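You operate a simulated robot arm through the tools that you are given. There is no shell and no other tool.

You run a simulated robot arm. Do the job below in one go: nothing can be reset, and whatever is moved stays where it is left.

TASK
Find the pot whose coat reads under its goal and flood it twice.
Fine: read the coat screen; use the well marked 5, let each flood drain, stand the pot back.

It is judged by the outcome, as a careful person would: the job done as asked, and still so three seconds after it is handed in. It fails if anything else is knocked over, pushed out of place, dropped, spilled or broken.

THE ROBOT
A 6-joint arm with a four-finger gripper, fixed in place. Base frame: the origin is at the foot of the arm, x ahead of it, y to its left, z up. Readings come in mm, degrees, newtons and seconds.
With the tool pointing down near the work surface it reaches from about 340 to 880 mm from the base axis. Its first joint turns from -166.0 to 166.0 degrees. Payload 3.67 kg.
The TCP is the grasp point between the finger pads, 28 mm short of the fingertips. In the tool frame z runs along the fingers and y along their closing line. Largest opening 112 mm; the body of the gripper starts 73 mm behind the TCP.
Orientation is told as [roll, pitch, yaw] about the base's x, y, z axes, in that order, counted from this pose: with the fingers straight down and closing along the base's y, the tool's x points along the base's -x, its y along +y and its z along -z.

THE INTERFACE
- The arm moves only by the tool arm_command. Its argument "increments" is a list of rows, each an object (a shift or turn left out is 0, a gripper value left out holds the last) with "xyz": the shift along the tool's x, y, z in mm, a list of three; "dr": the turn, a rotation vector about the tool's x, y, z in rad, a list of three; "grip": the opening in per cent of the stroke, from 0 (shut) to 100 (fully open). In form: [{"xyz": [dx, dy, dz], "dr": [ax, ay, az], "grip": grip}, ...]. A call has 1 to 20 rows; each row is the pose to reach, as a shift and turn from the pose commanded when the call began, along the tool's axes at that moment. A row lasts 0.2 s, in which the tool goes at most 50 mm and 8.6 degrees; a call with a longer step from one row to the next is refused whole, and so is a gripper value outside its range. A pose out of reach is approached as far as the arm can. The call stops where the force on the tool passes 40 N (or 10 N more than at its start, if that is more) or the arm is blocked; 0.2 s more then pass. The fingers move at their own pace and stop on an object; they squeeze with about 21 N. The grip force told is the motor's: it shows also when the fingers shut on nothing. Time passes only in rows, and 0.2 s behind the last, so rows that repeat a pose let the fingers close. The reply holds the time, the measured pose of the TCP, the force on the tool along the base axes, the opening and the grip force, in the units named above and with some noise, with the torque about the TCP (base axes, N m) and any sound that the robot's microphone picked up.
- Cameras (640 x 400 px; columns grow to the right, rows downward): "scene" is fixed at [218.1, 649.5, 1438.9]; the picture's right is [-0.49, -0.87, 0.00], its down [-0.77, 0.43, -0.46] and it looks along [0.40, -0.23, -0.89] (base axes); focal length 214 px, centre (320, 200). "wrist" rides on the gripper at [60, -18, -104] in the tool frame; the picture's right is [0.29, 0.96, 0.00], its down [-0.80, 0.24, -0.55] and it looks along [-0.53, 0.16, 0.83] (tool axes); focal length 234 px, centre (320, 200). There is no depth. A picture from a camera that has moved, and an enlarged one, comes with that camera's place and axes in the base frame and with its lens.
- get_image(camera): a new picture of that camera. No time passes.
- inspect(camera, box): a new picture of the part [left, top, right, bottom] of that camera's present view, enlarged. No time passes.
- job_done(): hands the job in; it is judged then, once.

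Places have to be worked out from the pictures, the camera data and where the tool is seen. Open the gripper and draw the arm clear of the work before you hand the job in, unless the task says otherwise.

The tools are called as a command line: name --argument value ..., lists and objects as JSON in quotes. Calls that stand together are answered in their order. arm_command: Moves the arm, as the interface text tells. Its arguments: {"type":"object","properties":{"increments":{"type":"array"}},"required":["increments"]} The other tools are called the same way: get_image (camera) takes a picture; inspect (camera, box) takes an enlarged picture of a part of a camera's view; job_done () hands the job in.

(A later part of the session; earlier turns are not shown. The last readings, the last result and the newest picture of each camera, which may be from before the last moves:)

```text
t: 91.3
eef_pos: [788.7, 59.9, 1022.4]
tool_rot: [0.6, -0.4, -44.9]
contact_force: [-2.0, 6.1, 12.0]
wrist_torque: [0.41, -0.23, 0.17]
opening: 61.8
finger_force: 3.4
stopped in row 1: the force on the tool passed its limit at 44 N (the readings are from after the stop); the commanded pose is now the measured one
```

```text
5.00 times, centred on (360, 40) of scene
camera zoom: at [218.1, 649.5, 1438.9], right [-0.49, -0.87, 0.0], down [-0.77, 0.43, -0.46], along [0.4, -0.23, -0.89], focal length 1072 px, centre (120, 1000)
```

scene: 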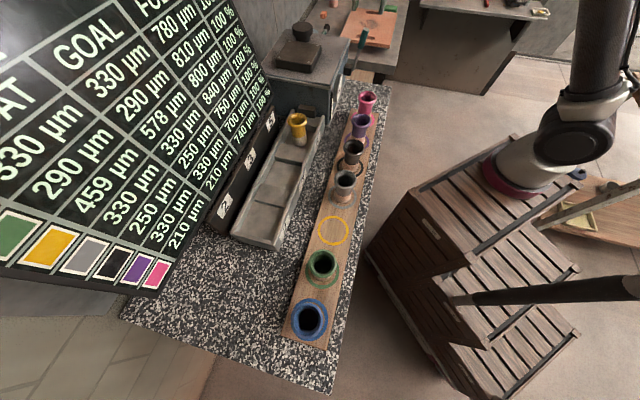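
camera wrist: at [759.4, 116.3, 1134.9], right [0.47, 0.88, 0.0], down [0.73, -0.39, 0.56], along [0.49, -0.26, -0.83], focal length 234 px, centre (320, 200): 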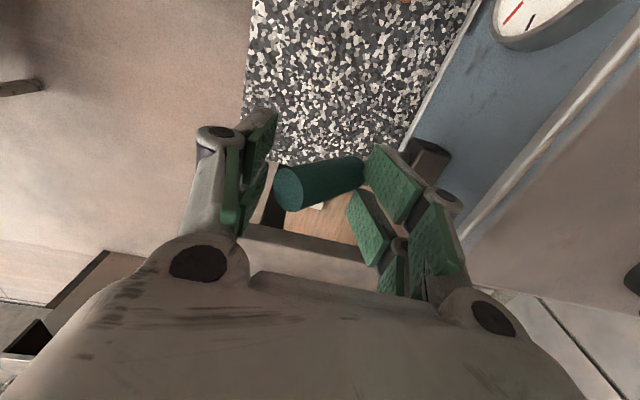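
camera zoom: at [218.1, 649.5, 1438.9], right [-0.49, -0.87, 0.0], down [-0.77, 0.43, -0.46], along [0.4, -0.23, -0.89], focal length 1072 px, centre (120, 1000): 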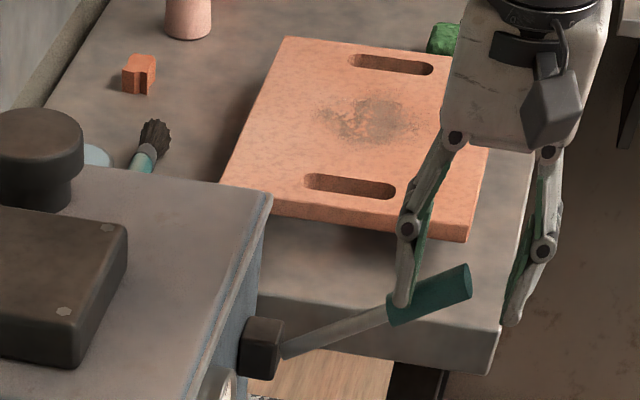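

The lever is against its end stop at about 60° and nothing flows, so the valve evidently must be re-armed by putting the lever fully upright; last time I left it about 10° short. I open wider, rise a little and push the lever back with the front finger, to about 40° first.

arm_command --increments '[{"xyz": [0, 2, -2], "grip": 64}, {"xyz": [0, 4, -7], "grip": 72}, {"xyz": [0, 8, -14], "grip": 72}, {"xyz": [0, 16, -14]}, {"xyz": [0, 24, -14]}, {"xyz": [0, 32, -14]}, {"xyz": [0, 40, -14]}, {"xyz": [0, 48, -16]}, {"xyz": [0, 56, -18]}]'

inspect --camera "scene" --box '[320, 0, 400, 80]'

inspect --camera "scene" --box '[220, 90, 340, 250]'

```text
t: 93.3
eef_pos: [827.8, 99.5, 1039.6]
tool_rot: [0.3, -0.4, -45.0]
contact_force: [-6.9, 4.5, 2.5]
wrist_torque: [-0.03, 0.05, 0.18]
opening: 86.1
finger_force: 0.0
```

```text
5.00 times, centred on (360, 40) of scene
camera zoom: at [218.1, 649.5, 1438.9], right [-0.49, -0.87, 0.0], down [-0.77, 0.43, -0.46], along [0.4, -0.23, -0.89], focal length 1072 px, centre (120, 1000)
```

zoom: 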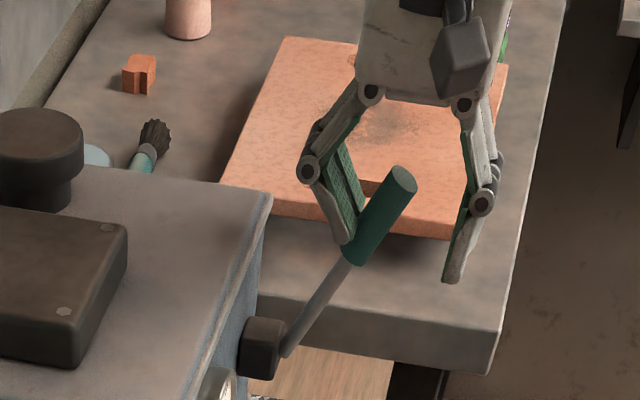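

```text
2.50 times, centred on (280, 170) of scene
camera zoom: at [218.1, 649.5, 1438.9], right [-0.49, -0.87, 0.0], down [-0.77, 0.43, -0.46], along [0.4, -0.23, -0.89], focal length 536 px, centre (420, 275)
```

zoom: 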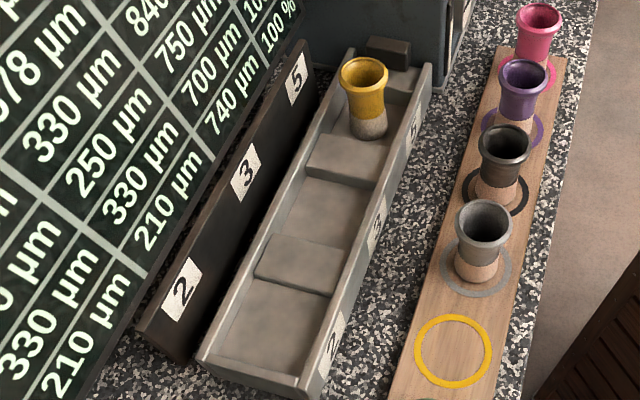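

Interesting: the lever sprang back by itself as I moved away and now leans lightly on the rear finger at about 28°, so it has a light return spring. I keep moving back and up so the front finger can finish pushing it upright.

arm_command --increments '[{"xyz": [0, 8, -5]}, {"xyz": [0, 16, -10]}, {"xyz": [0, 24, -15]}, {"xyz": [0, 32, -20]}, {"xyz": [0, 40, -22]}, {"xyz": [0, 48, -22]}, {"xyz": [0, 54, -22]}]'

inspect --camera "scene" --box '[320, 0, 400, 80]'

get_image --camera "wrist"

```text
t: 94.9
eef_pos: [865.7, 137.4, 1063.1]
tool_rot: [0.4, -0.3, -44.9]
contact_force: [-1.0, -0.4, 0.0]
wrist_torque: [-0.03, -0.04, -0.06]
opening: 81.2
finger_force: 0.5
```

```text
5.00 times, centred on (360, 40) of scene
camera zoom: at [218.1, 649.5, 1438.9], right [-0.49, -0.87, 0.0], down [-0.77, 0.43, -0.46], along [0.4, -0.23, -0.89], focal length 1072 px, centre (120, 1000)
```

zoom: 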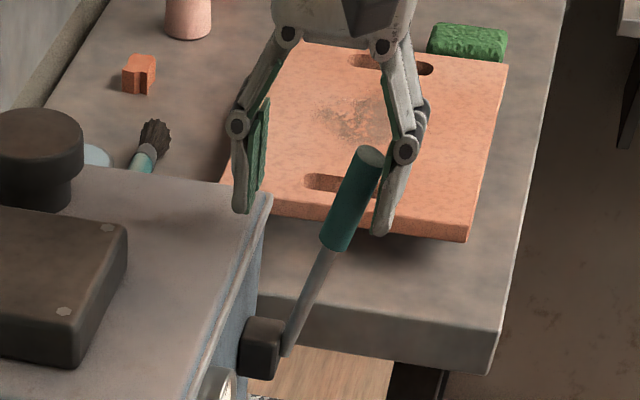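

```text
taken
camera wrist: at [809.9, 166.4, 1164.3], right [0.47, 0.88, 0.0], down [0.73, -0.39, 0.56], along [0.5, -0.26, -0.83], focal length 234 px, centre (320, 200)
```

wrist: 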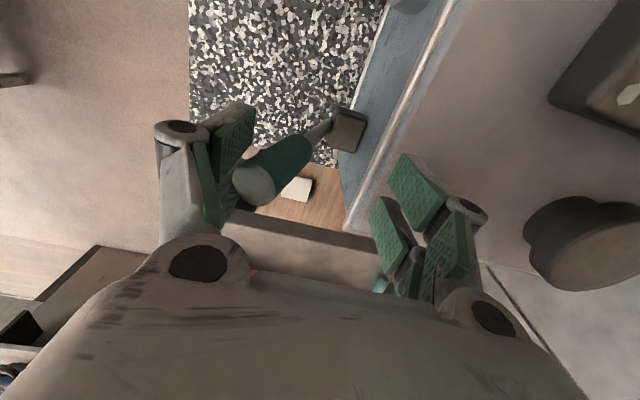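

The front finger is now at the handle, with the lever around 18°. I push it on to upright.

arm_command --increments '[{"xyz": [0, 6, 0]}, {"xyz": [0, 12, 0]}, {"xyz": [0, 18, 0]}, {"xyz": [0, 24, 0]}, {"xyz": [0, 29, 0]}, {"xyz": [0, 32, 0]}]'

inspect --camera "scene" --box '[320, 0, 400, 80]'

inspect --camera "scene" --box '[220, 90, 340, 250]'

```text
t: 96.3
eef_pos: [887.0, 159.4, 1062.7]
tool_rot: [0.4, -0.4, -45.0]
contact_force: [-0.5, 0.1, 0.1]
wrist_torque: [0.02, 0.01, -0.04]
opening: 81.0
finger_force: 0.2
```

```text
5.00 times, centred on (360, 40) of scene
camera zoom: at [218.1, 649.5, 1438.9], right [-0.49, -0.87, 0.0], down [-0.77, 0.43, -0.46], along [0.4, -0.23, -0.89], focal length 1072 px, centre (120, 1000)
```

zoom: 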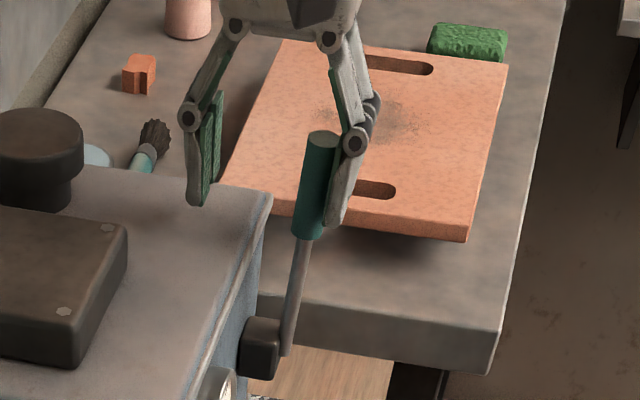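

```text
2.50 times, centred on (280, 170) of scene
camera zoom: at [218.1, 649.5, 1438.9], right [-0.49, -0.87, 0.0], down [-0.77, 0.43, -0.46], along [0.4, -0.23, -0.89], focal length 536 px, centre (420, 275)
```

zoom: 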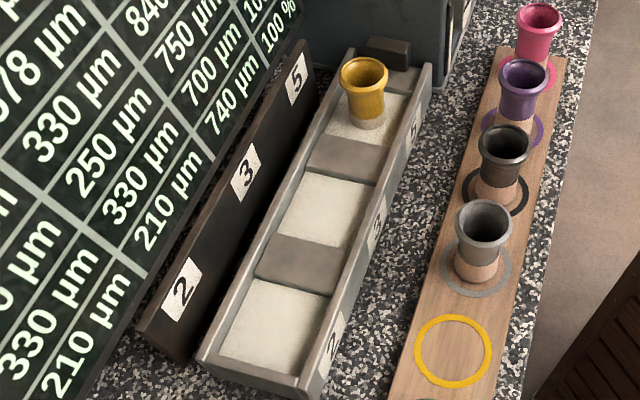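

A second flood is running right now: glaze is in all three wells. I hold everything still and watch it with short waits.

arm_command --increments '[{"xyz": [0, 0, 0]}]'

inspect --camera "scene" --box '[220, 90, 340, 250]'

inspect --camera "scene" --box '[60, 100, 220, 220]'

inspect --camera "scene" --box '[320, 0, 400, 80]'

```text
t: 96.7
eef_pos: [888.6, 160.2, 1062.7]
tool_rot: [0.4, -0.4, -44.9]
contact_force: [0.6, -0.3, 0.3]
wrist_torque: [-0.02, 0.0, -0.01]
opening: 81.2
finger_force: 0.0
```

```text
2.50 times, centred on (280, 170) of scene
camera zoom: at [218.1, 649.5, 1438.9], right [-0.49, -0.87, 0.0], down [-0.77, 0.43, -0.46], along [0.4, -0.23, -0.89], focal length 536 px, centre (420, 275)
```

zoom: 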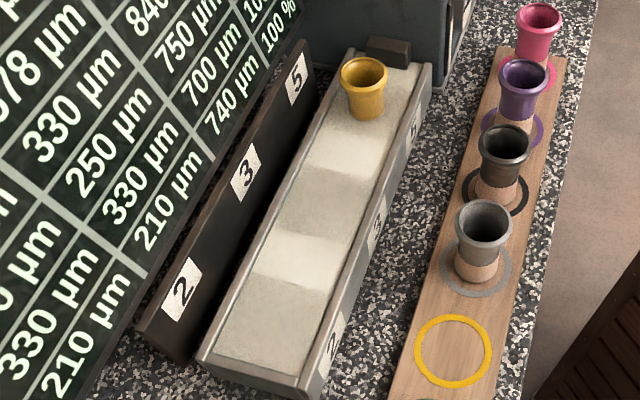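

```text
3.33 times, centred on (140, 160) of scene
camera zoom: at [218.1, 649.5, 1438.9], right [-0.49, -0.87, 0.0], down [-0.77, 0.43, -0.46], along [0.4, -0.23, -0.89], focal length 715 px, centre (920, 333)
```

zoom: 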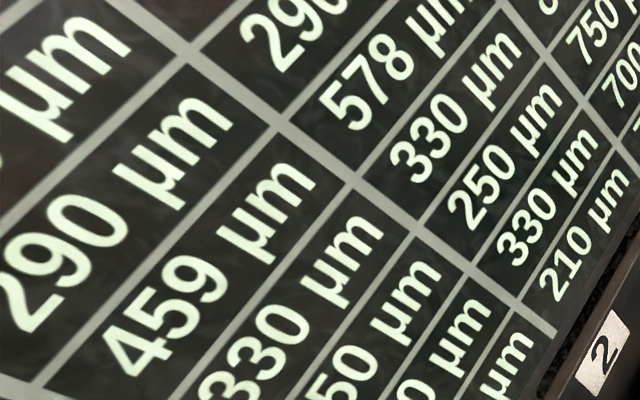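

```text
5.00 times, centred on (360, 40) of scene
camera zoom: at [218.1, 649.5, 1438.9], right [-0.49, -0.87, 0.0], down [-0.77, 0.43, -0.46], along [0.4, -0.23, -0.89], focal length 1072 px, centre (120, 1000)
```

zoom: 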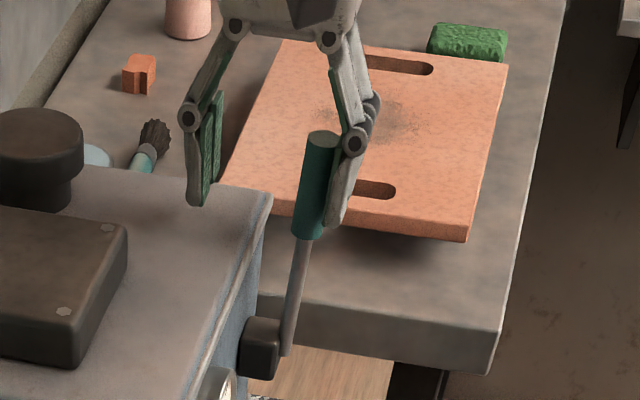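

The trough is full to the weirs and is clearly a timed cycle, independent of the lever, which is now only about 4° from upright. I nudge the lever the last few millimetres and wait while the flood drains.

arm_command --increments '[{"xyz": [0, 2, 0]}, {"xyz": [0, 4, 0]}, {"xyz": [0, 6, 0]}, {"xyz": [0, 6, 0]}]'

inspect --camera "scene" --box '[220, 90, 340, 250]'

inspect --camera "scene" --box '[60, 100, 220, 220]'

inspect --camera "scene" --box '[320, 0, 400, 80]'

```text
t: 97.7
eef_pos: [892.3, 163.5, 1063.1]
tool_rot: [0.4, -0.4, -45.1]
contact_force: [-1.5, 1.0, 0.6]
wrist_torque: [-0.02, 0.03, -0.02]
opening: 81.2
finger_force: 0.6
```

```text
2.50 times, centred on (280, 170) of scene
camera zoom: at [218.1, 649.5, 1438.9], right [-0.49, -0.87, 0.0], down [-0.77, 0.43, -0.46], along [0.4, -0.23, -0.89], focal length 536 px, centre (420, 275)
```

zoom: 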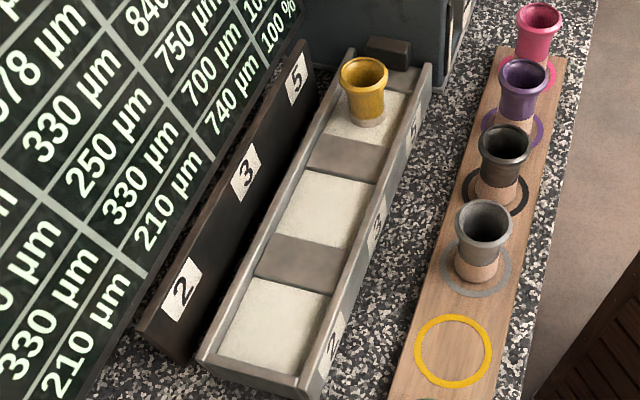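

```text
3.33 times, centred on (140, 160) of scene
camera zoom: at [218.1, 649.5, 1438.9], right [-0.49, -0.87, 0.0], down [-0.77, 0.43, -0.46], along [0.4, -0.23, -0.89], focal length 715 px, centre (920, 333)
```

zoom: 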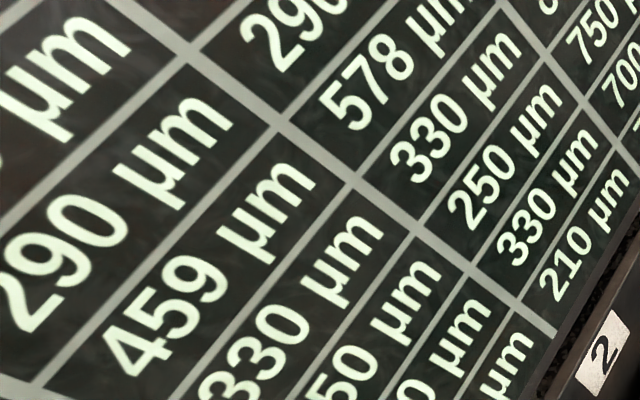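

```text
5.00 times, centred on (360, 40) of scene
camera zoom: at [218.1, 649.5, 1438.9], right [-0.49, -0.87, 0.0], down [-0.77, 0.43, -0.46], along [0.4, -0.23, -0.89], focal length 1072 px, centre (120, 1000)
```

zoom: 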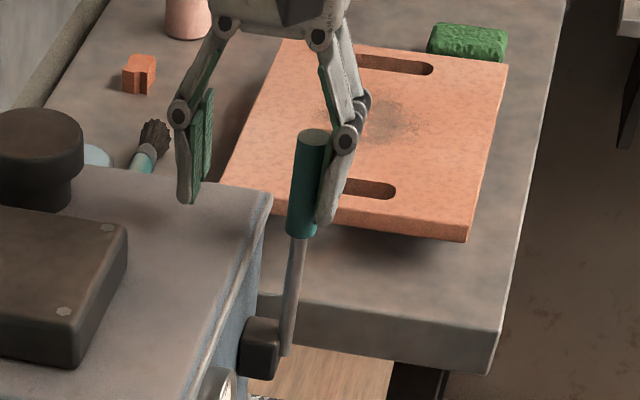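

It's draining and the lever is upright. I back off a few millimetres and rise clear of the lever while the wells empty.

arm_command --increments '[{"xyz": [0, -5, 0]}, {"xyz": [0, -8, -15]}, {"xyz": [0, -8, -40]}, {"xyz": [0, -8, -65]}, {"xyz": [0, -8, -90]}]'

inspect --camera "scene" --box '[220, 90, 340, 250]'

inspect --camera "scene" --box '[60, 100, 220, 220]'

inspect --camera "scene" --box '[320, 0, 400, 80]'

```text
t: 98.9
eef_pos: [886.8, 157.9, 1151.5]
tool_rot: [0.3, -0.3, -45.0]
contact_force: [0.4, 0.5, 0.7]
wrist_torque: [-0.04, 0.03, 0.02]
opening: 80.8
finger_force: 0.0
```

```text
2.50 times, centred on (280, 170) of scene
camera zoom: at [218.1, 649.5, 1438.9], right [-0.49, -0.87, 0.0], down [-0.77, 0.43, -0.46], along [0.4, -0.23, -0.89], focal length 536 px, centre (420, 275)
```

zoom: 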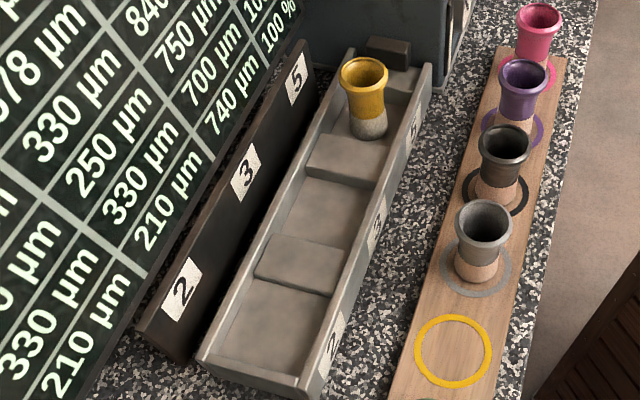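

```text
3.33 times, centred on (140, 160) of scene
camera zoom: at [218.1, 649.5, 1438.9], right [-0.49, -0.87, 0.0], down [-0.77, 0.43, -0.46], along [0.4, -0.23, -0.89], focal length 715 px, centre (920, 333)
```

zoom: 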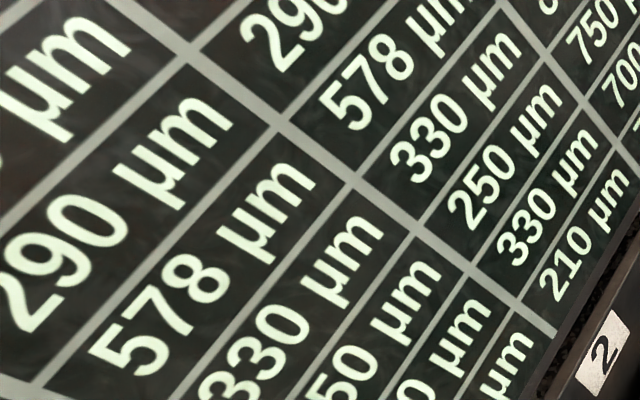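

```text
5.00 times, centred on (360, 40) of scene
camera zoom: at [218.1, 649.5, 1438.9], right [-0.49, -0.87, 0.0], down [-0.77, 0.43, -0.46], along [0.4, -0.23, -0.89], focal length 1072 px, centre (120, 1000)
```

zoom: 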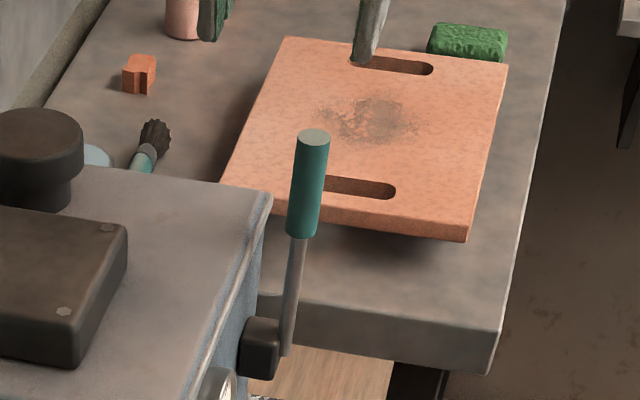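

The yellow row now reads 578 µm, exactly its goal, and the wells are empty. Now I bring the pot back: rise over the machine, turning the gripper back 90° on the way, to above well 5.

arm_command --increments '[{"xyz": [27.6, 6.7, 0], "dr": [0, 0, -0.131], "grip": 80}, {"xyz": [55.2, 13.5, 0], "dr": [0, 0, -0.262]}, {"xyz": [82.7, 20.2, 0], "dr": [0, 0, -0.393]}, {"xyz": [110.3, 26.9, 0], "dr": [0, 0, -0.524]}, {"xyz": [137.8, 33.7, 0], "dr": [0, 0, -0.655]}, {"xyz": [165.4, 40.4, 0], "dr": [0, 0, -0.785]}, {"xyz": [193, 47.1, 0], "dr": [0, 0, -0.916]}, {"xyz": [220.5, 53.9, 0], "dr": [0, 0, -1.047]}, {"xyz": [248.1, 60.6, 0], "dr": [0, 0, -1.178]}, {"xyz": [275.7, 67.3, 0], "dr": [0, 0, -1.309]}, {"xyz": [303.2, 74.1, 0], "dr": [0, 0, -1.44]}, {"xyz": [330.8, 80.8, 0], "dr": [0, 0, -1.5708]}, {"xyz": [330.8, 80.8, 0], "dr": [0, 0, -1.5708]}]'

get_image --camera "wrist"

get_image --camera "scene"

```text
t: 101.7
eef_pos: [710.2, 450.0, 1151.7]
tool_rot: [-0.4, -0.4, 45.0]
contact_force: [0.3, 0.0, -0.3]
wrist_torque: [-0.03, 0.0, 0.01]
opening: 89.4
finger_force: 0.1
```

```text
taken
camera wrist: at [679.2, 394.3, 1254.6], right [-0.88, 0.47, -0.01], down [0.39, 0.73, 0.56], along [0.27, 0.49, -0.83], focal length 234 px, centre (320, 200)
```

wrist: 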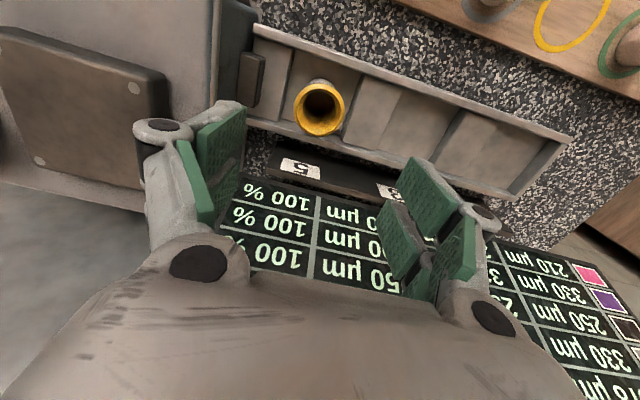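

```text
taken
```

scene: 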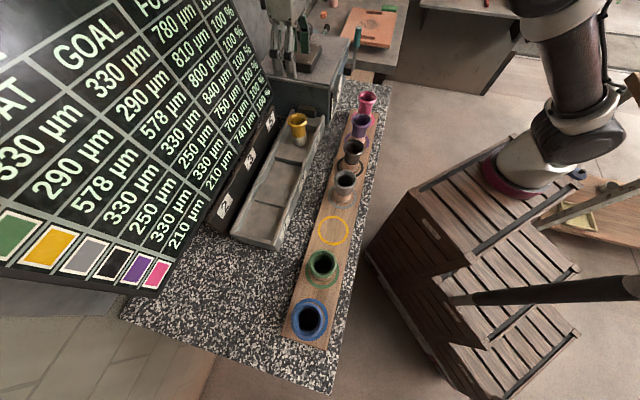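

Alignment over the pot is good. I descend to just above the rim with a 75 mm opening and check again.

arm_command --increments '[{"xyz": [0, 0, 30], "grip": 75}, {"xyz": [0, 0, 65], "grip": 70}, {"xyz": [0, 0, 100]}, {"xyz": [0, 0, 130]}, {"xyz": [0, 0, 147]}, {"xyz": [0, 0, 147]}]'

get_image --camera "wrist"

inspect --camera "scene" --box '[255, 80, 355, 160]'

```text
t: 103.1
eef_pos: [711.1, 449.1, 1003.3]
tool_rot: [-0.4, -0.4, 45.0]
contact_force: [0.7, 0.0, -0.3]
wrist_torque: [0.01, 0.0, 0.03]
opening: 78.6
finger_force: 0.1
```

```text
taken
camera wrist: at [680.3, 394.0, 1105.8], right [-0.88, 0.47, -0.01], down [0.39, 0.73, 0.56], along [0.27, 0.49, -0.83], focal length 234 px, centre (320, 200)
```

wrist: 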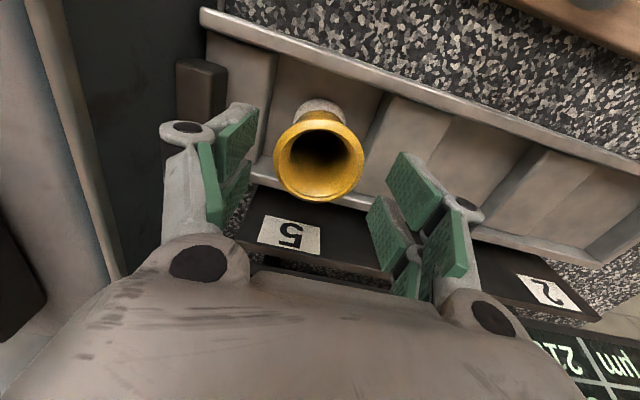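

```text
5.00 times, centred on (305, 120) of scene
camera zoom: at [218.1, 649.5, 1438.9], right [-0.49, -0.87, 0.0], down [-0.77, 0.43, -0.46], along [0.4, -0.23, -0.89], focal length 1072 px, centre (395, 600)
```

zoom: 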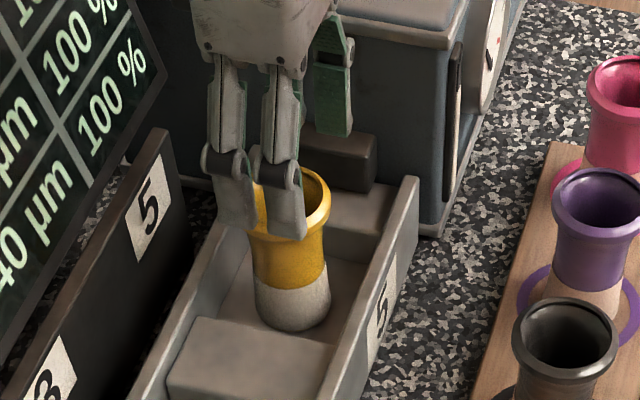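

Well aligned. I apply a 1–1.5 mm correction, narrow to 74 mm and lower to TCP z≈931, with the tips just above the weirs, around the pot.

arm_command --increments '[{"xyz": [-1.5, -1, 10], "grip": 66}, {"xyz": [-1.5, -1, 30]}, {"xyz": [-1.5, -1, 50]}, {"xyz": [-1.5, -1, 64]}, {"xyz": [-1.5, -1, 71]}, {"xyz": [-1.5, -1, 71]}]'

get_image --camera "wrist"

inspect --camera "scene" --box '[255, 80, 355, 160]'

```text
t: 104.5
eef_pos: [712.4, 449.4, 933.2]
tool_rot: [-0.4, -0.4, 45.0]
contact_force: [0.4, -0.2, 0.7]
wrist_torque: [-0.02, -0.01, 0.0]
opening: 73.8
finger_force: 0.1
```

```text
taken
camera wrist: at [682.9, 394.2, 1035.6], right [-0.88, 0.47, -0.01], down [0.39, 0.73, 0.56], along [0.27, 0.49, -0.83], focal length 234 px, centre (320, 200)
```

wrist: 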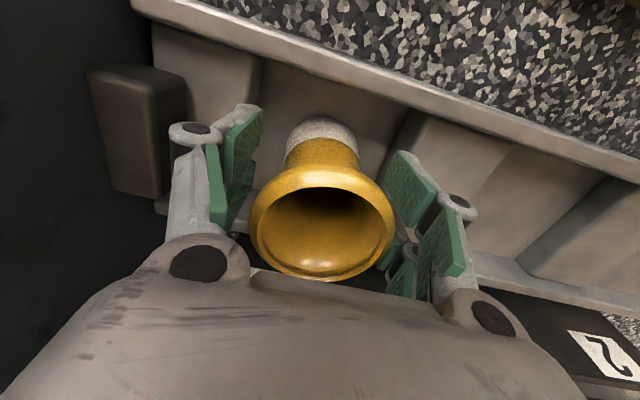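

```text
5.00 times, centred on (305, 120) of scene
camera zoom: at [218.1, 649.5, 1438.9], right [-0.49, -0.87, 0.0], down [-0.77, 0.43, -0.46], along [0.4, -0.23, -0.89], focal length 1072 px, centre (395, 600)
```

zoom: 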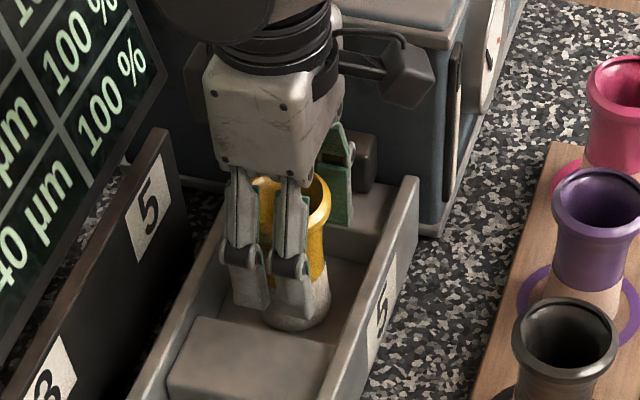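

The pot is about 1 mm toward −u in the gap; I centre and close gently.

arm_command --increments '[{"xyz": [0, 1.2, 0]}, {"xyz": [0, 1.2, 1], "grip": 60}, {"xyz": [0, 1.2, 1], "grip": 55}, {"xyz": [0, 1.2, 1], "grip": 48}, {"xyz": [0, 1.2, 1], "grip": 40}, {"xyz": [0, 1.2, 1], "grip": 40}, {"xyz": [0, 1.2, 1], "grip": 40}]'

inspect --camera "wrist" --box '[200, 60, 460, 280]'

inspect --camera "scene" --box '[0, 0, 280, 300]'

```text
t: 106.1
eef_pos: [712.3, 450.7, 932.7]
tool_rot: [-0.4, -0.5, 45.1]
contact_force: [-0.8, 0.1, 0.6]
wrist_torque: [0.02, 0.01, 0.03]
opening: 54.6
finger_force: 21.0
```

```text
1.82 times, centred on (330, 170) of wrist
camera zoom: at [682.0, 395.2, 1034.5], right [-0.88, 0.47, -0.01], down [0.39, 0.73, 0.56], along [0.27, 0.49, -0.83], focal length 426 px, centre (302, 254)
```

zoom: 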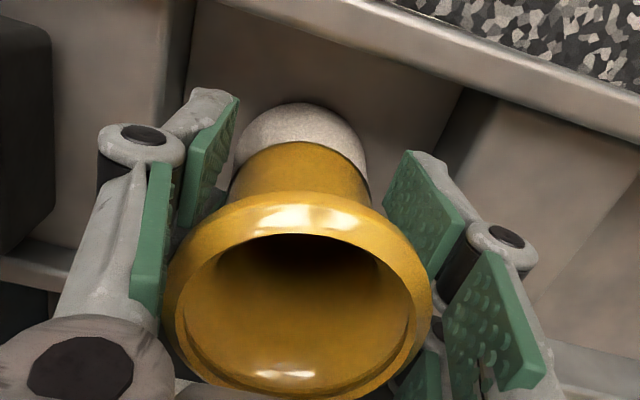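

```text
1.33 times, centred on (140, 150) of scene
camera zoom: at [218.1, 649.5, 1438.9], right [-0.49, -0.87, 0.0], down [-0.77, 0.43, -0.46], along [0.4, -0.23, -0.89], focal length 286 px, centre (560, 267)
```

zoom: 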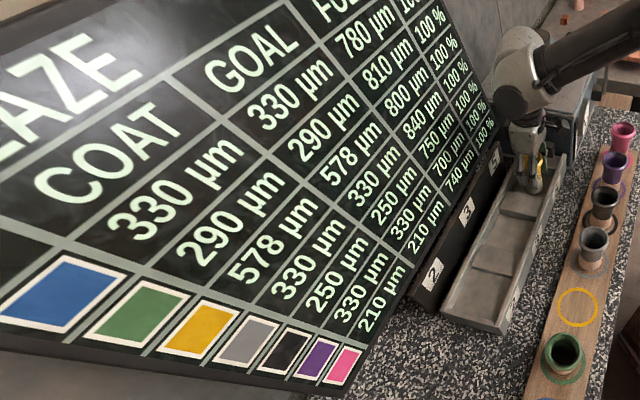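

Gripped at 54.6 mm with 21 N, slightly deeper than before. I lift 4 mm very slowly and check.

arm_command --increments '[{"xyz": [0, 0, -0.5]}, {"xyz": [0, 0, -1]}, {"xyz": [0, 0, -1.7]}, {"xyz": [0, 0, -2.4]}, {"xyz": [0, 0, -3.2]}, {"xyz": [0, 0, -4]}, {"xyz": [0, 0, -4]}, {"xyz": [0, 0, -4]}, {"xyz": [0, 0, -4]}]'

inspect --camera "wrist" --box '[200, 60, 460, 280]'

```text
t: 108.1
eef_pos: [711.8, 451.1, 936.5]
tool_rot: [-0.4, -0.4, 45.0]
contact_force: [0.1, -0.6, -2.1]
wrist_torque: [-0.03, 0.01, -0.04]
opening: 54.5
finger_force: 20.7
```

```text
1.82 times, centred on (330, 170) of wrist
camera zoom: at [682.1, 395.1, 1038.6], right [-0.88, 0.47, -0.01], down [0.39, 0.73, 0.56], along [0.27, 0.49, -0.83], focal length 426 px, centre (302, 254)
```

zoom: 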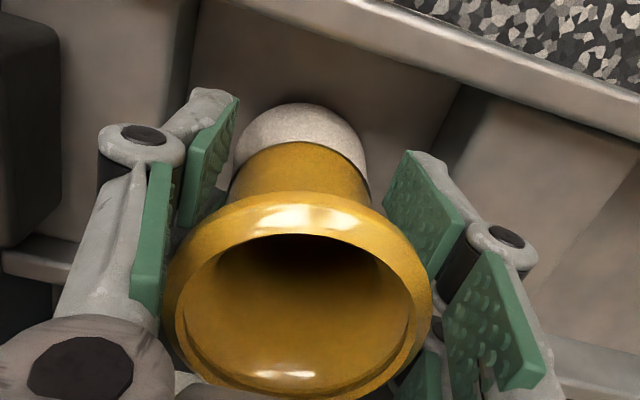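

Held with no slip. I raise it a further 53 mm with gentle ramps and check.

arm_command --increments '[{"xyz": [0, 0, -1]}, {"xyz": [0, 0, -3]}, {"xyz": [0, 0, -6]}, {"xyz": [0, 0, -10]}, {"xyz": [0, 0, -15]}, {"xyz": [0, 0, -20]}, {"xyz": [0, 0, -25]}, {"xyz": [0, 0, -30]}, {"xyz": [0, 0, -35]}, {"xyz": [0, 0, -40]}, {"xyz": [0, 0, -45]}, {"xyz": [0, 0, -49]}, {"xyz": [0, 0, -51.5]}, {"xyz": [0, 0, -53]}, {"xyz": [0, 0, -53]}]'

inspect --camera "wrist" --box '[200, 60, 460, 280]'

```text
t: 111.3
eef_pos: [711.5, 451.1, 988.0]
tool_rot: [-0.4, -0.4, 44.9]
contact_force: [0.6, 0.1, -1.8]
wrist_torque: [-0.02, 0.04, 0.0]
opening: 54.3
finger_force: 21.0
```

```text
1.82 times, centred on (330, 170) of wrist
camera zoom: at [681.7, 395.0, 1091.3], right [-0.88, 0.47, -0.01], down [0.39, 0.73, 0.56], along [0.27, 0.49, -0.83], focal length 426 px, centre (302, 254)
```

zoom: 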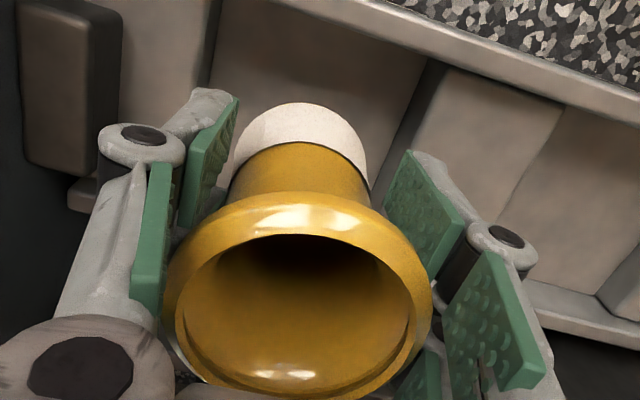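

Secure. Now back along the trough toward −u, in two gentle stages as before.

arm_command --increments '[{"xyz": [0, 2, 0]}, {"xyz": [0, 6, 0]}, {"xyz": [0, 12, 0]}, {"xyz": [0, 20, 0]}, {"xyz": [0, 30, 0]}, {"xyz": [0, 42, 0]}, {"xyz": [0, 54, 0]}, {"xyz": [0, 66, 0]}, {"xyz": [0, 78, 0]}, {"xyz": [0, 90, 0]}, {"xyz": [0, 101, 0]}, {"xyz": [0, 111, 0]}, {"xyz": [0, 119, 0]}, {"xyz": [0, 126, 0]}, {"xyz": [0, 131, 0]}, {"xyz": [0, 135, 0]}, {"xyz": [0, 138, 0]}, {"xyz": [0, 140, 0]}, {"xyz": [0, 140, 0]}]'

get_image --camera "wrist"

```text
t: 115.3
eef_pos: [613.7, 550.0, 988.3]
tool_rot: [-0.5, -0.4, 45.0]
contact_force: [1.1, -0.8, -1.2]
wrist_torque: [-0.01, -0.01, 0.02]
opening: 54.2
finger_force: 20.5
```

```text
taken
camera wrist: at [582.8, 494.6, 1090.3], right [-0.88, 0.47, -0.01], down [0.39, 0.73, 0.56], along [0.27, 0.49, -0.83], focal length 234 px, centre (320, 200)
```

wrist: 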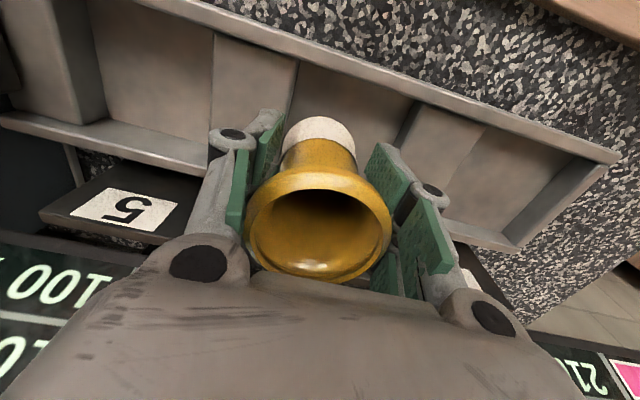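

The pot is still firmly held. I continue with the second stage.

arm_command --increments '[{"xyz": [0, 2, 0]}, {"xyz": [0, 6, 0]}, {"xyz": [0, 12, 0]}, {"xyz": [0, 20, 0]}, {"xyz": [0, 30, 0]}, {"xyz": [0, 42, 0]}, {"xyz": [0, 54, 0]}, {"xyz": [0, 66, 0]}, {"xyz": [0, 78, 0]}, {"xyz": [0, 90, 0]}, {"xyz": [0, 101, 0]}, {"xyz": [0, 111, 0]}, {"xyz": [0, 119, 0]}, {"xyz": [0, 126, 0]}, {"xyz": [0, 131, 0]}, {"xyz": [0, 135, 0]}, {"xyz": [0, 138, 0]}, {"xyz": [0, 140, 0]}, {"xyz": [0, 140, 0]}]'

get_image --camera "wrist"

```text
t: 119.3
eef_pos: [513.5, 649.2, 987.2]
tool_rot: [-0.4, -0.4, 45.0]
contact_force: [0.3, 0.5, -1.5]
wrist_torque: [-0.03, -0.02, 0.0]
opening: 54.0
finger_force: 21.5
```

```text
taken
camera wrist: at [483.6, 593.5, 1089.6], right [-0.88, 0.47, -0.01], down [0.39, 0.73, 0.56], along [0.27, 0.49, -0.83], focal length 234 px, centre (320, 200)
```

wrist: 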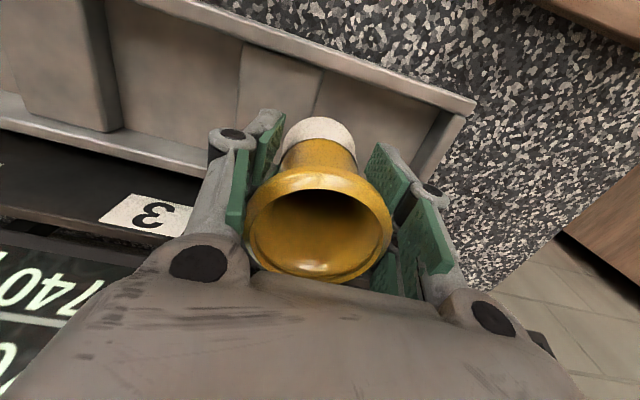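

Now at u≈−96. I move 193 mm back toward the pot row with the same gentle profile.

arm_command --increments '[{"xyz": [2, 0, 0]}, {"xyz": [6, 0, 0]}, {"xyz": [13, 0, 0]}, {"xyz": [23, 0, 0]}, {"xyz": [35, 0, 0]}, {"xyz": [49, 0, 0]}, {"xyz": [64, 0, 0]}, {"xyz": [79, 0, 0]}, {"xyz": [94, 0, 0]}, {"xyz": [109, 0, 0]}, {"xyz": [124, 0, 0]}, {"xyz": [139, 0, 0]}, {"xyz": [152, 0, 0]}, {"xyz": [163, 0, 0]}, {"xyz": [172, 0, 0]}, {"xyz": [180, 0, 0]}, {"xyz": [186, 0, 0]}, {"xyz": [191, 0, 0]}, {"xyz": [193, 0, 0]}, {"xyz": [193, 0, 0]}]'

get_image --camera "wrist"

inspect --camera "wrist" --box '[200, 60, 460, 280]'

inspect --camera "scene" --box '[280, 170, 400, 270]'

```text
t: 123.5
eef_pos: [377.2, 512.0, 985.9]
tool_rot: [-0.4, -0.4, 44.9]
contact_force: [-0.7, -0.2, -1.4]
wrist_torque: [0.01, -0.01, 0.05]
opening: 54.1
finger_force: 20.6
```

```text
taken
camera wrist: at [347.2, 456.7, 1088.1], right [-0.88, 0.47, -0.01], down [0.39, 0.73, 0.56], along [0.27, 0.49, -0.83], focal length 234 px, centre (320, 200)
```

wrist: 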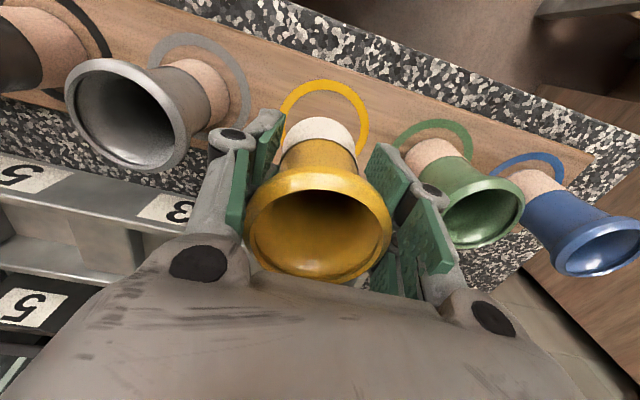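

```text
1.82 times, centred on (330, 170) of wrist
camera zoom: at [347.2, 456.7, 1088.1], right [-0.88, 0.47, -0.01], down [0.39, 0.73, 0.56], along [0.27, 0.49, -0.83], focal length 426 px, centre (302, 254)
```

zoom: 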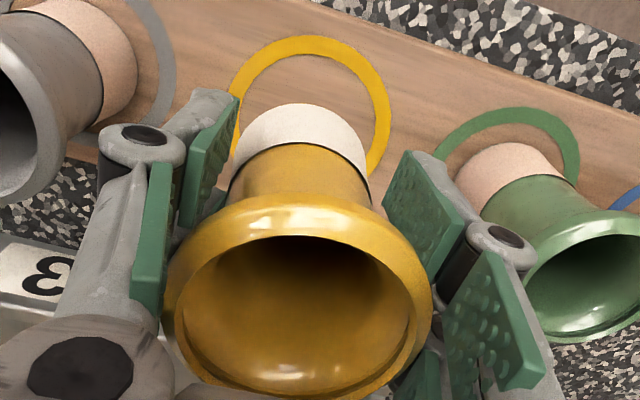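

```text
4.00 times, centred on (340, 220) of scene
camera zoom: at [218.1, 649.5, 1438.9], right [-0.49, -0.87, 0.0], down [-0.77, 0.43, -0.46], along [0.4, -0.23, -0.89], focal length 858 px, centre (240, 120)
```

zoom: 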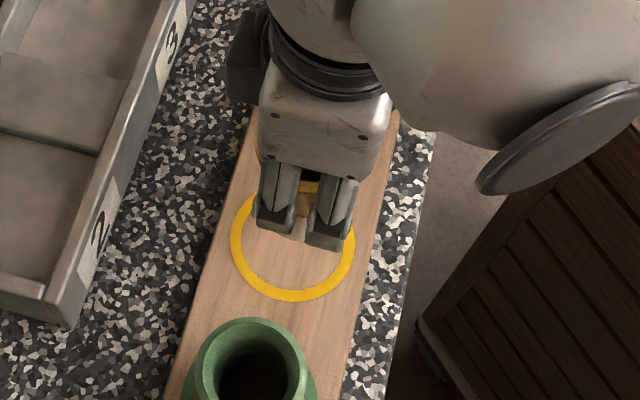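

The ring's centre is about 2–3 mm toward −u of the pot; I correct that (and 1 mm in v) while lowering 46 mm gently.

arm_command --increments '[{"xyz": [0.5, 0.7, 1]}, {"xyz": [1, 1.5, 3]}, {"xyz": [1, 2.2, 6]}, {"xyz": [1, 2.5, 10]}, {"xyz": [1, 2.5, 15]}, {"xyz": [1, 2.5, 20]}, {"xyz": [1, 2.5, 25]}, {"xyz": [1, 2.5, 30]}, {"xyz": [1, 2.5, 35]}, {"xyz": [1, 2.5, 39]}, {"xyz": [1, 2.5, 42]}, {"xyz": [1, 2.5, 44.5]}, {"xyz": [1, 2.5, 46]}, {"xyz": [1, 2.5, 46]}]'

get_image --camera "wrist"

inspect --camera "scene" --box '[280, 170, 400, 270]'

```text
t: 126.5
eef_pos: [375.1, 512.8, 941.1]
tool_rot: [-0.4, -0.5, 45.1]
contact_force: [0.1, -0.3, -1.7]
wrist_torque: [-0.05, 0.0, 0.02]
opening: 54.2
finger_force: 20.7
```

```text
taken
camera wrist: at [345.4, 457.6, 1042.2], right [-0.88, 0.47, -0.01], down [0.39, 0.73, 0.56], along [0.27, 0.49, -0.83], focal length 234 px, centre (320, 200)
```

wrist: 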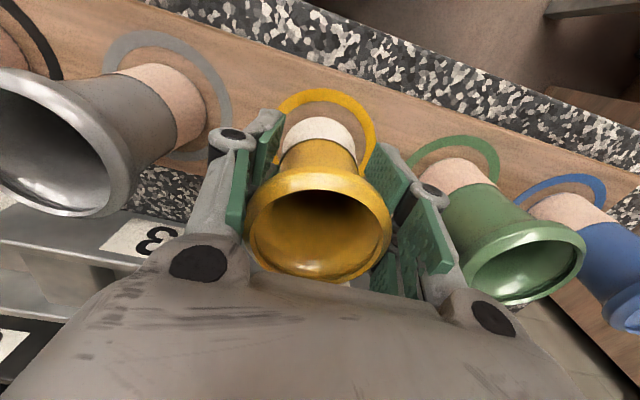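

```text
4.00 times, centred on (340, 220) of scene
camera zoom: at [218.1, 649.5, 1438.9], right [-0.49, -0.87, 0.0], down [-0.77, 0.43, -0.46], along [0.4, -0.23, -0.89], focal length 858 px, centre (240, 120)
```

zoom: 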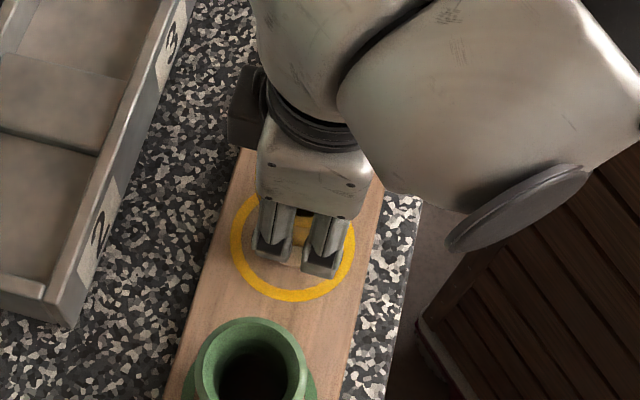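

The pot's foot and the ring are now aligned within about 1 mm. I lower in 1 mm steps until touch-down shows in the force.

arm_command --increments '[{"xyz": [0, 0, 1]}, {"xyz": [0, 0, 2]}, {"xyz": [0, 0, 3]}, {"xyz": [0, 0, 4]}, {"xyz": [0, 0, 5]}, {"xyz": [0, 0, 6]}]'

```text
t: 127.9
eef_pos: [375.5, 514.1, 934.3]
tool_rot: [-0.5, -0.3, 45.0]
contact_force: [-0.7, 0.1, -2.9]
wrist_torque: [-0.01, 0.03, 0.05]
opening: 54.0
finger_force: 21.0
```

Not touching yet (−2.9 N, just its weight). A few more 0.7 mm steps.

arm_command --increments '[{"xyz": [0, 0, 0.7]}, {"xyz": [0, 0, 1.4]}, {"xyz": [0, 0, 2.1]}]'

```text
t: 128.7
eef_pos: [376.0, 513.5, 931.7]
tool_rot: [-0.4, -0.3, 45.0]
contact_force: [1.0, 0.1, -2.5]
wrist_torque: [-0.01, 0.01, 0.03]
opening: 53.8
finger_force: 21.2
```

arm_command --increments '[{"xyz": [0, 0, 0.7]}, {"xyz": [0, 0, 1.4]}, {"xyz": [0, 0, 2.1]}]'

inspect --camera "wrist" --box '[200, 60, 460, 280]'

```text
t: 129.5
eef_pos: [375.1, 513.2, 929.6]
tool_rot: [-0.5, -0.5, 45.0]
contact_force: [0.5, 0.1, -2.3]
wrist_torque: [0.0, 0.02, 0.01]
opening: 53.9
finger_force: 21.5
```

```text
1.82 times, centred on (330, 170) of wrist
camera zoom: at [345.2, 457.6, 1032.2], right [-0.88, 0.47, -0.01], down [0.39, 0.73, 0.56], along [0.27, 0.49, -0.83], focal length 426 px, centre (302, 254)
```

zoom: 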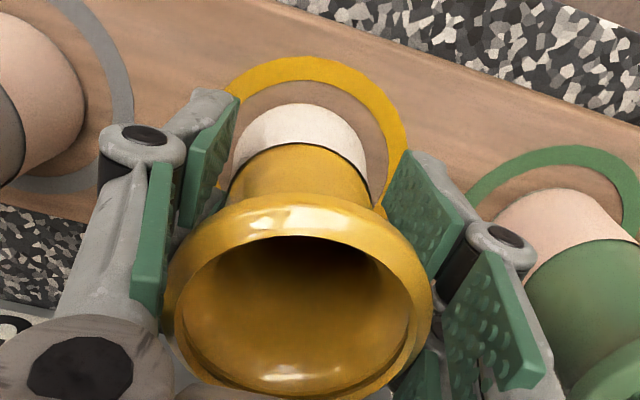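

Nearly there, still hanging freely; I continue in small steps.

arm_command --increments '[{"xyz": [0, 0, 0.7]}, {"xyz": [0, 0, 1.4]}]'

```text
t: 130.1
eef_pos: [376.6, 513.0, 928.3]
tool_rot: [-0.4, -0.5, 45.0]
contact_force: [0.0, 0.0, -2.0]
wrist_torque: [-0.01, 0.02, -0.02]
opening: 53.9
finger_force: 21.3
```

arm_command --increments '[{"xyz": [0, 0, 0.7]}, {"xyz": [0, 0, 1.4]}]'

```text
t: 130.7
eef_pos: [375.4, 512.4, 926.9]
tool_rot: [-0.4, -0.3, 45.0]
contact_force: [-0.7, -0.6, -2.0]
wrist_torque: [-0.01, 0.01, 0.02]
opening: 54.0
finger_force: 21.2
```

By my estimate it should be about touching; I'll look closely at the foot against the board.

inspect --camera "wrist" --box '[240, 70, 400, 170]'

inspect --camera "scene" --box '[300, 190, 370, 250]'

```text
4.00 times, centred on (320, 120) of wrist
camera zoom: at [345.1, 457.7, 1029.4], right [-0.88, 0.47, -0.01], down [0.39, 0.73, 0.56], along [0.27, 0.49, -0.83], focal length 937 px, centre (320, 520)
```

zoom: 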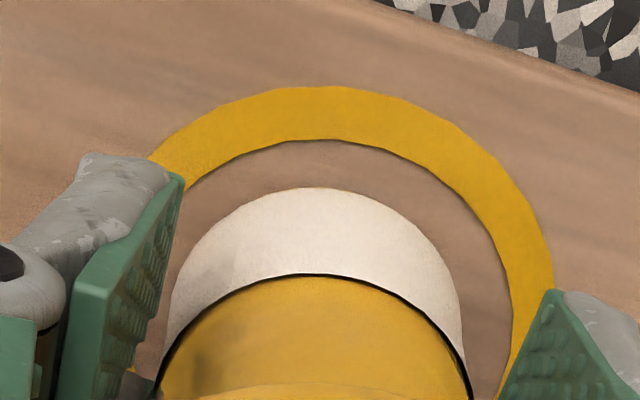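

```text
6.67 times, centred on (335, 220) of scene
camera zoom: at [218.1, 649.5, 1438.9], right [-0.49, -0.87, 0.0], down [-0.77, 0.43, -0.46], along [0.4, -0.23, -0.89], focal length 1430 px, centre (220, 67)
```

zoom: 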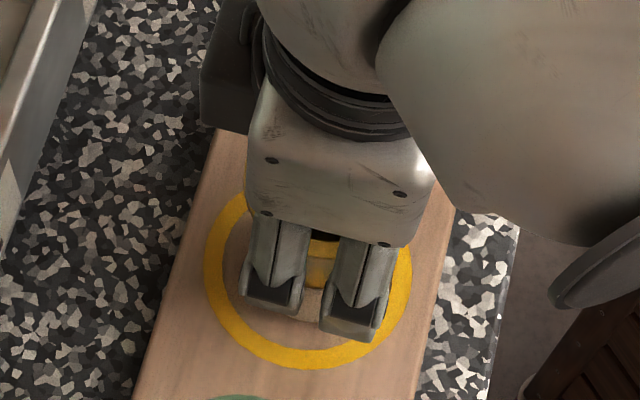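

Visually the foot is practically on the board. One more millimetre or so, checking the force.

arm_command --increments '[{"xyz": [0, 0, 0.6]}, {"xyz": [0, 0, 1.2]}]'

```text
t: 131.3
eef_pos: [375.1, 513.7, 926.7]
tool_rot: [-0.3, -0.4, 45.0]
contact_force: [-1.4, -1.6, 3.1]
wrist_torque: [-0.04, 0.11, 0.02]
opening: 53.9
finger_force: 20.7
```

Touch-down (+3.1 N). I release slowly by opening to about 67 mm.

arm_command --increments '[{"grip": 51}, {"grip": 54}, {"grip": 57}, {"grip": 60}, {"grip": 62}, {"grip": 62}]'

get_image --camera "wrist"

```text
t: 132.7
eef_pos: [374.9, 512.8, 925.8]
tool_rot: [-0.4, -0.4, 45.0]
contact_force: [0.5, -0.3, 0.1]
wrist_torque: [0.01, 0.01, 0.0]
opening: 69.6
finger_force: 0.0
```

```text
taken
camera wrist: at [344.9, 457.7, 1028.4], right [-0.88, 0.47, -0.01], down [0.39, 0.73, 0.56], along [0.27, 0.49, -0.83], focal length 234 px, centre (320, 200)
```

wrist: 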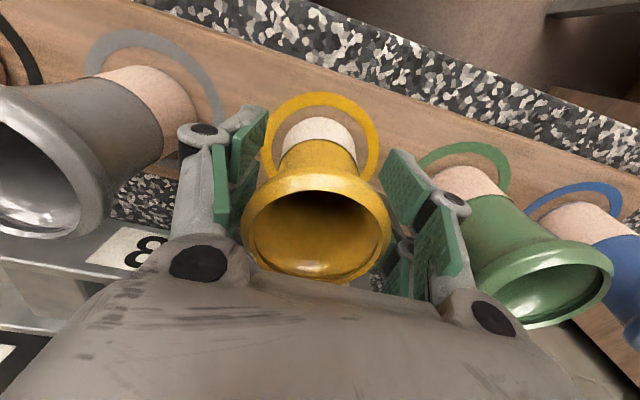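

The pot stands centred in its yellow ring, free of the fingers. I open a little more and rise straight up slowly.

arm_command --increments '[{"xyz": [0, 0, -3], "grip": 72}, {"xyz": [0, 0, -10], "grip": 76}, {"xyz": [0, 0, -22]}, {"xyz": [0, 0, -40]}, {"xyz": [0, 0, -62]}, {"xyz": [0, 0, -90]}, {"xyz": [0, 0, -120]}, {"xyz": [0, 0, -150]}, {"xyz": [0, 0, -180]}]'

get_image --camera "wrist"

get_image --camera "scene"

```text
t: 134.7
eef_pos: [373.4, 514.1, 1105.3]
tool_rot: [-0.3, -0.4, 45.0]
contact_force: [-0.1, 0.5, -0.8]
wrist_torque: [0.0, 0.04, 0.02]
opening: 85.4
finger_force: 0.1
```

```text
taken
camera wrist: at [343.3, 458.2, 1207.8], right [-0.88, 0.47, -0.01], down [0.39, 0.73, 0.56], along [0.27, 0.49, -0.83], focal length 234 px, centre (320, 200)
```

wrist: 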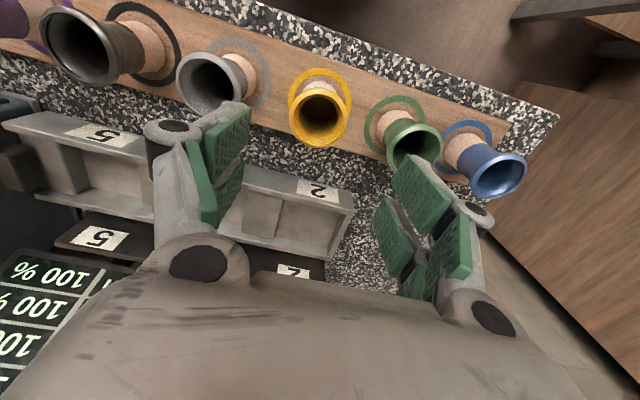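

```text
taken
```

scene: 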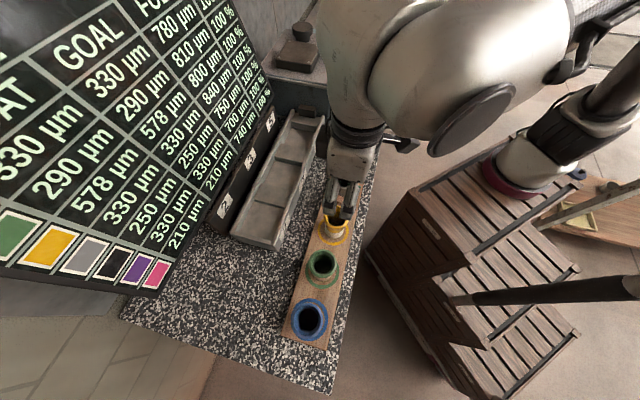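

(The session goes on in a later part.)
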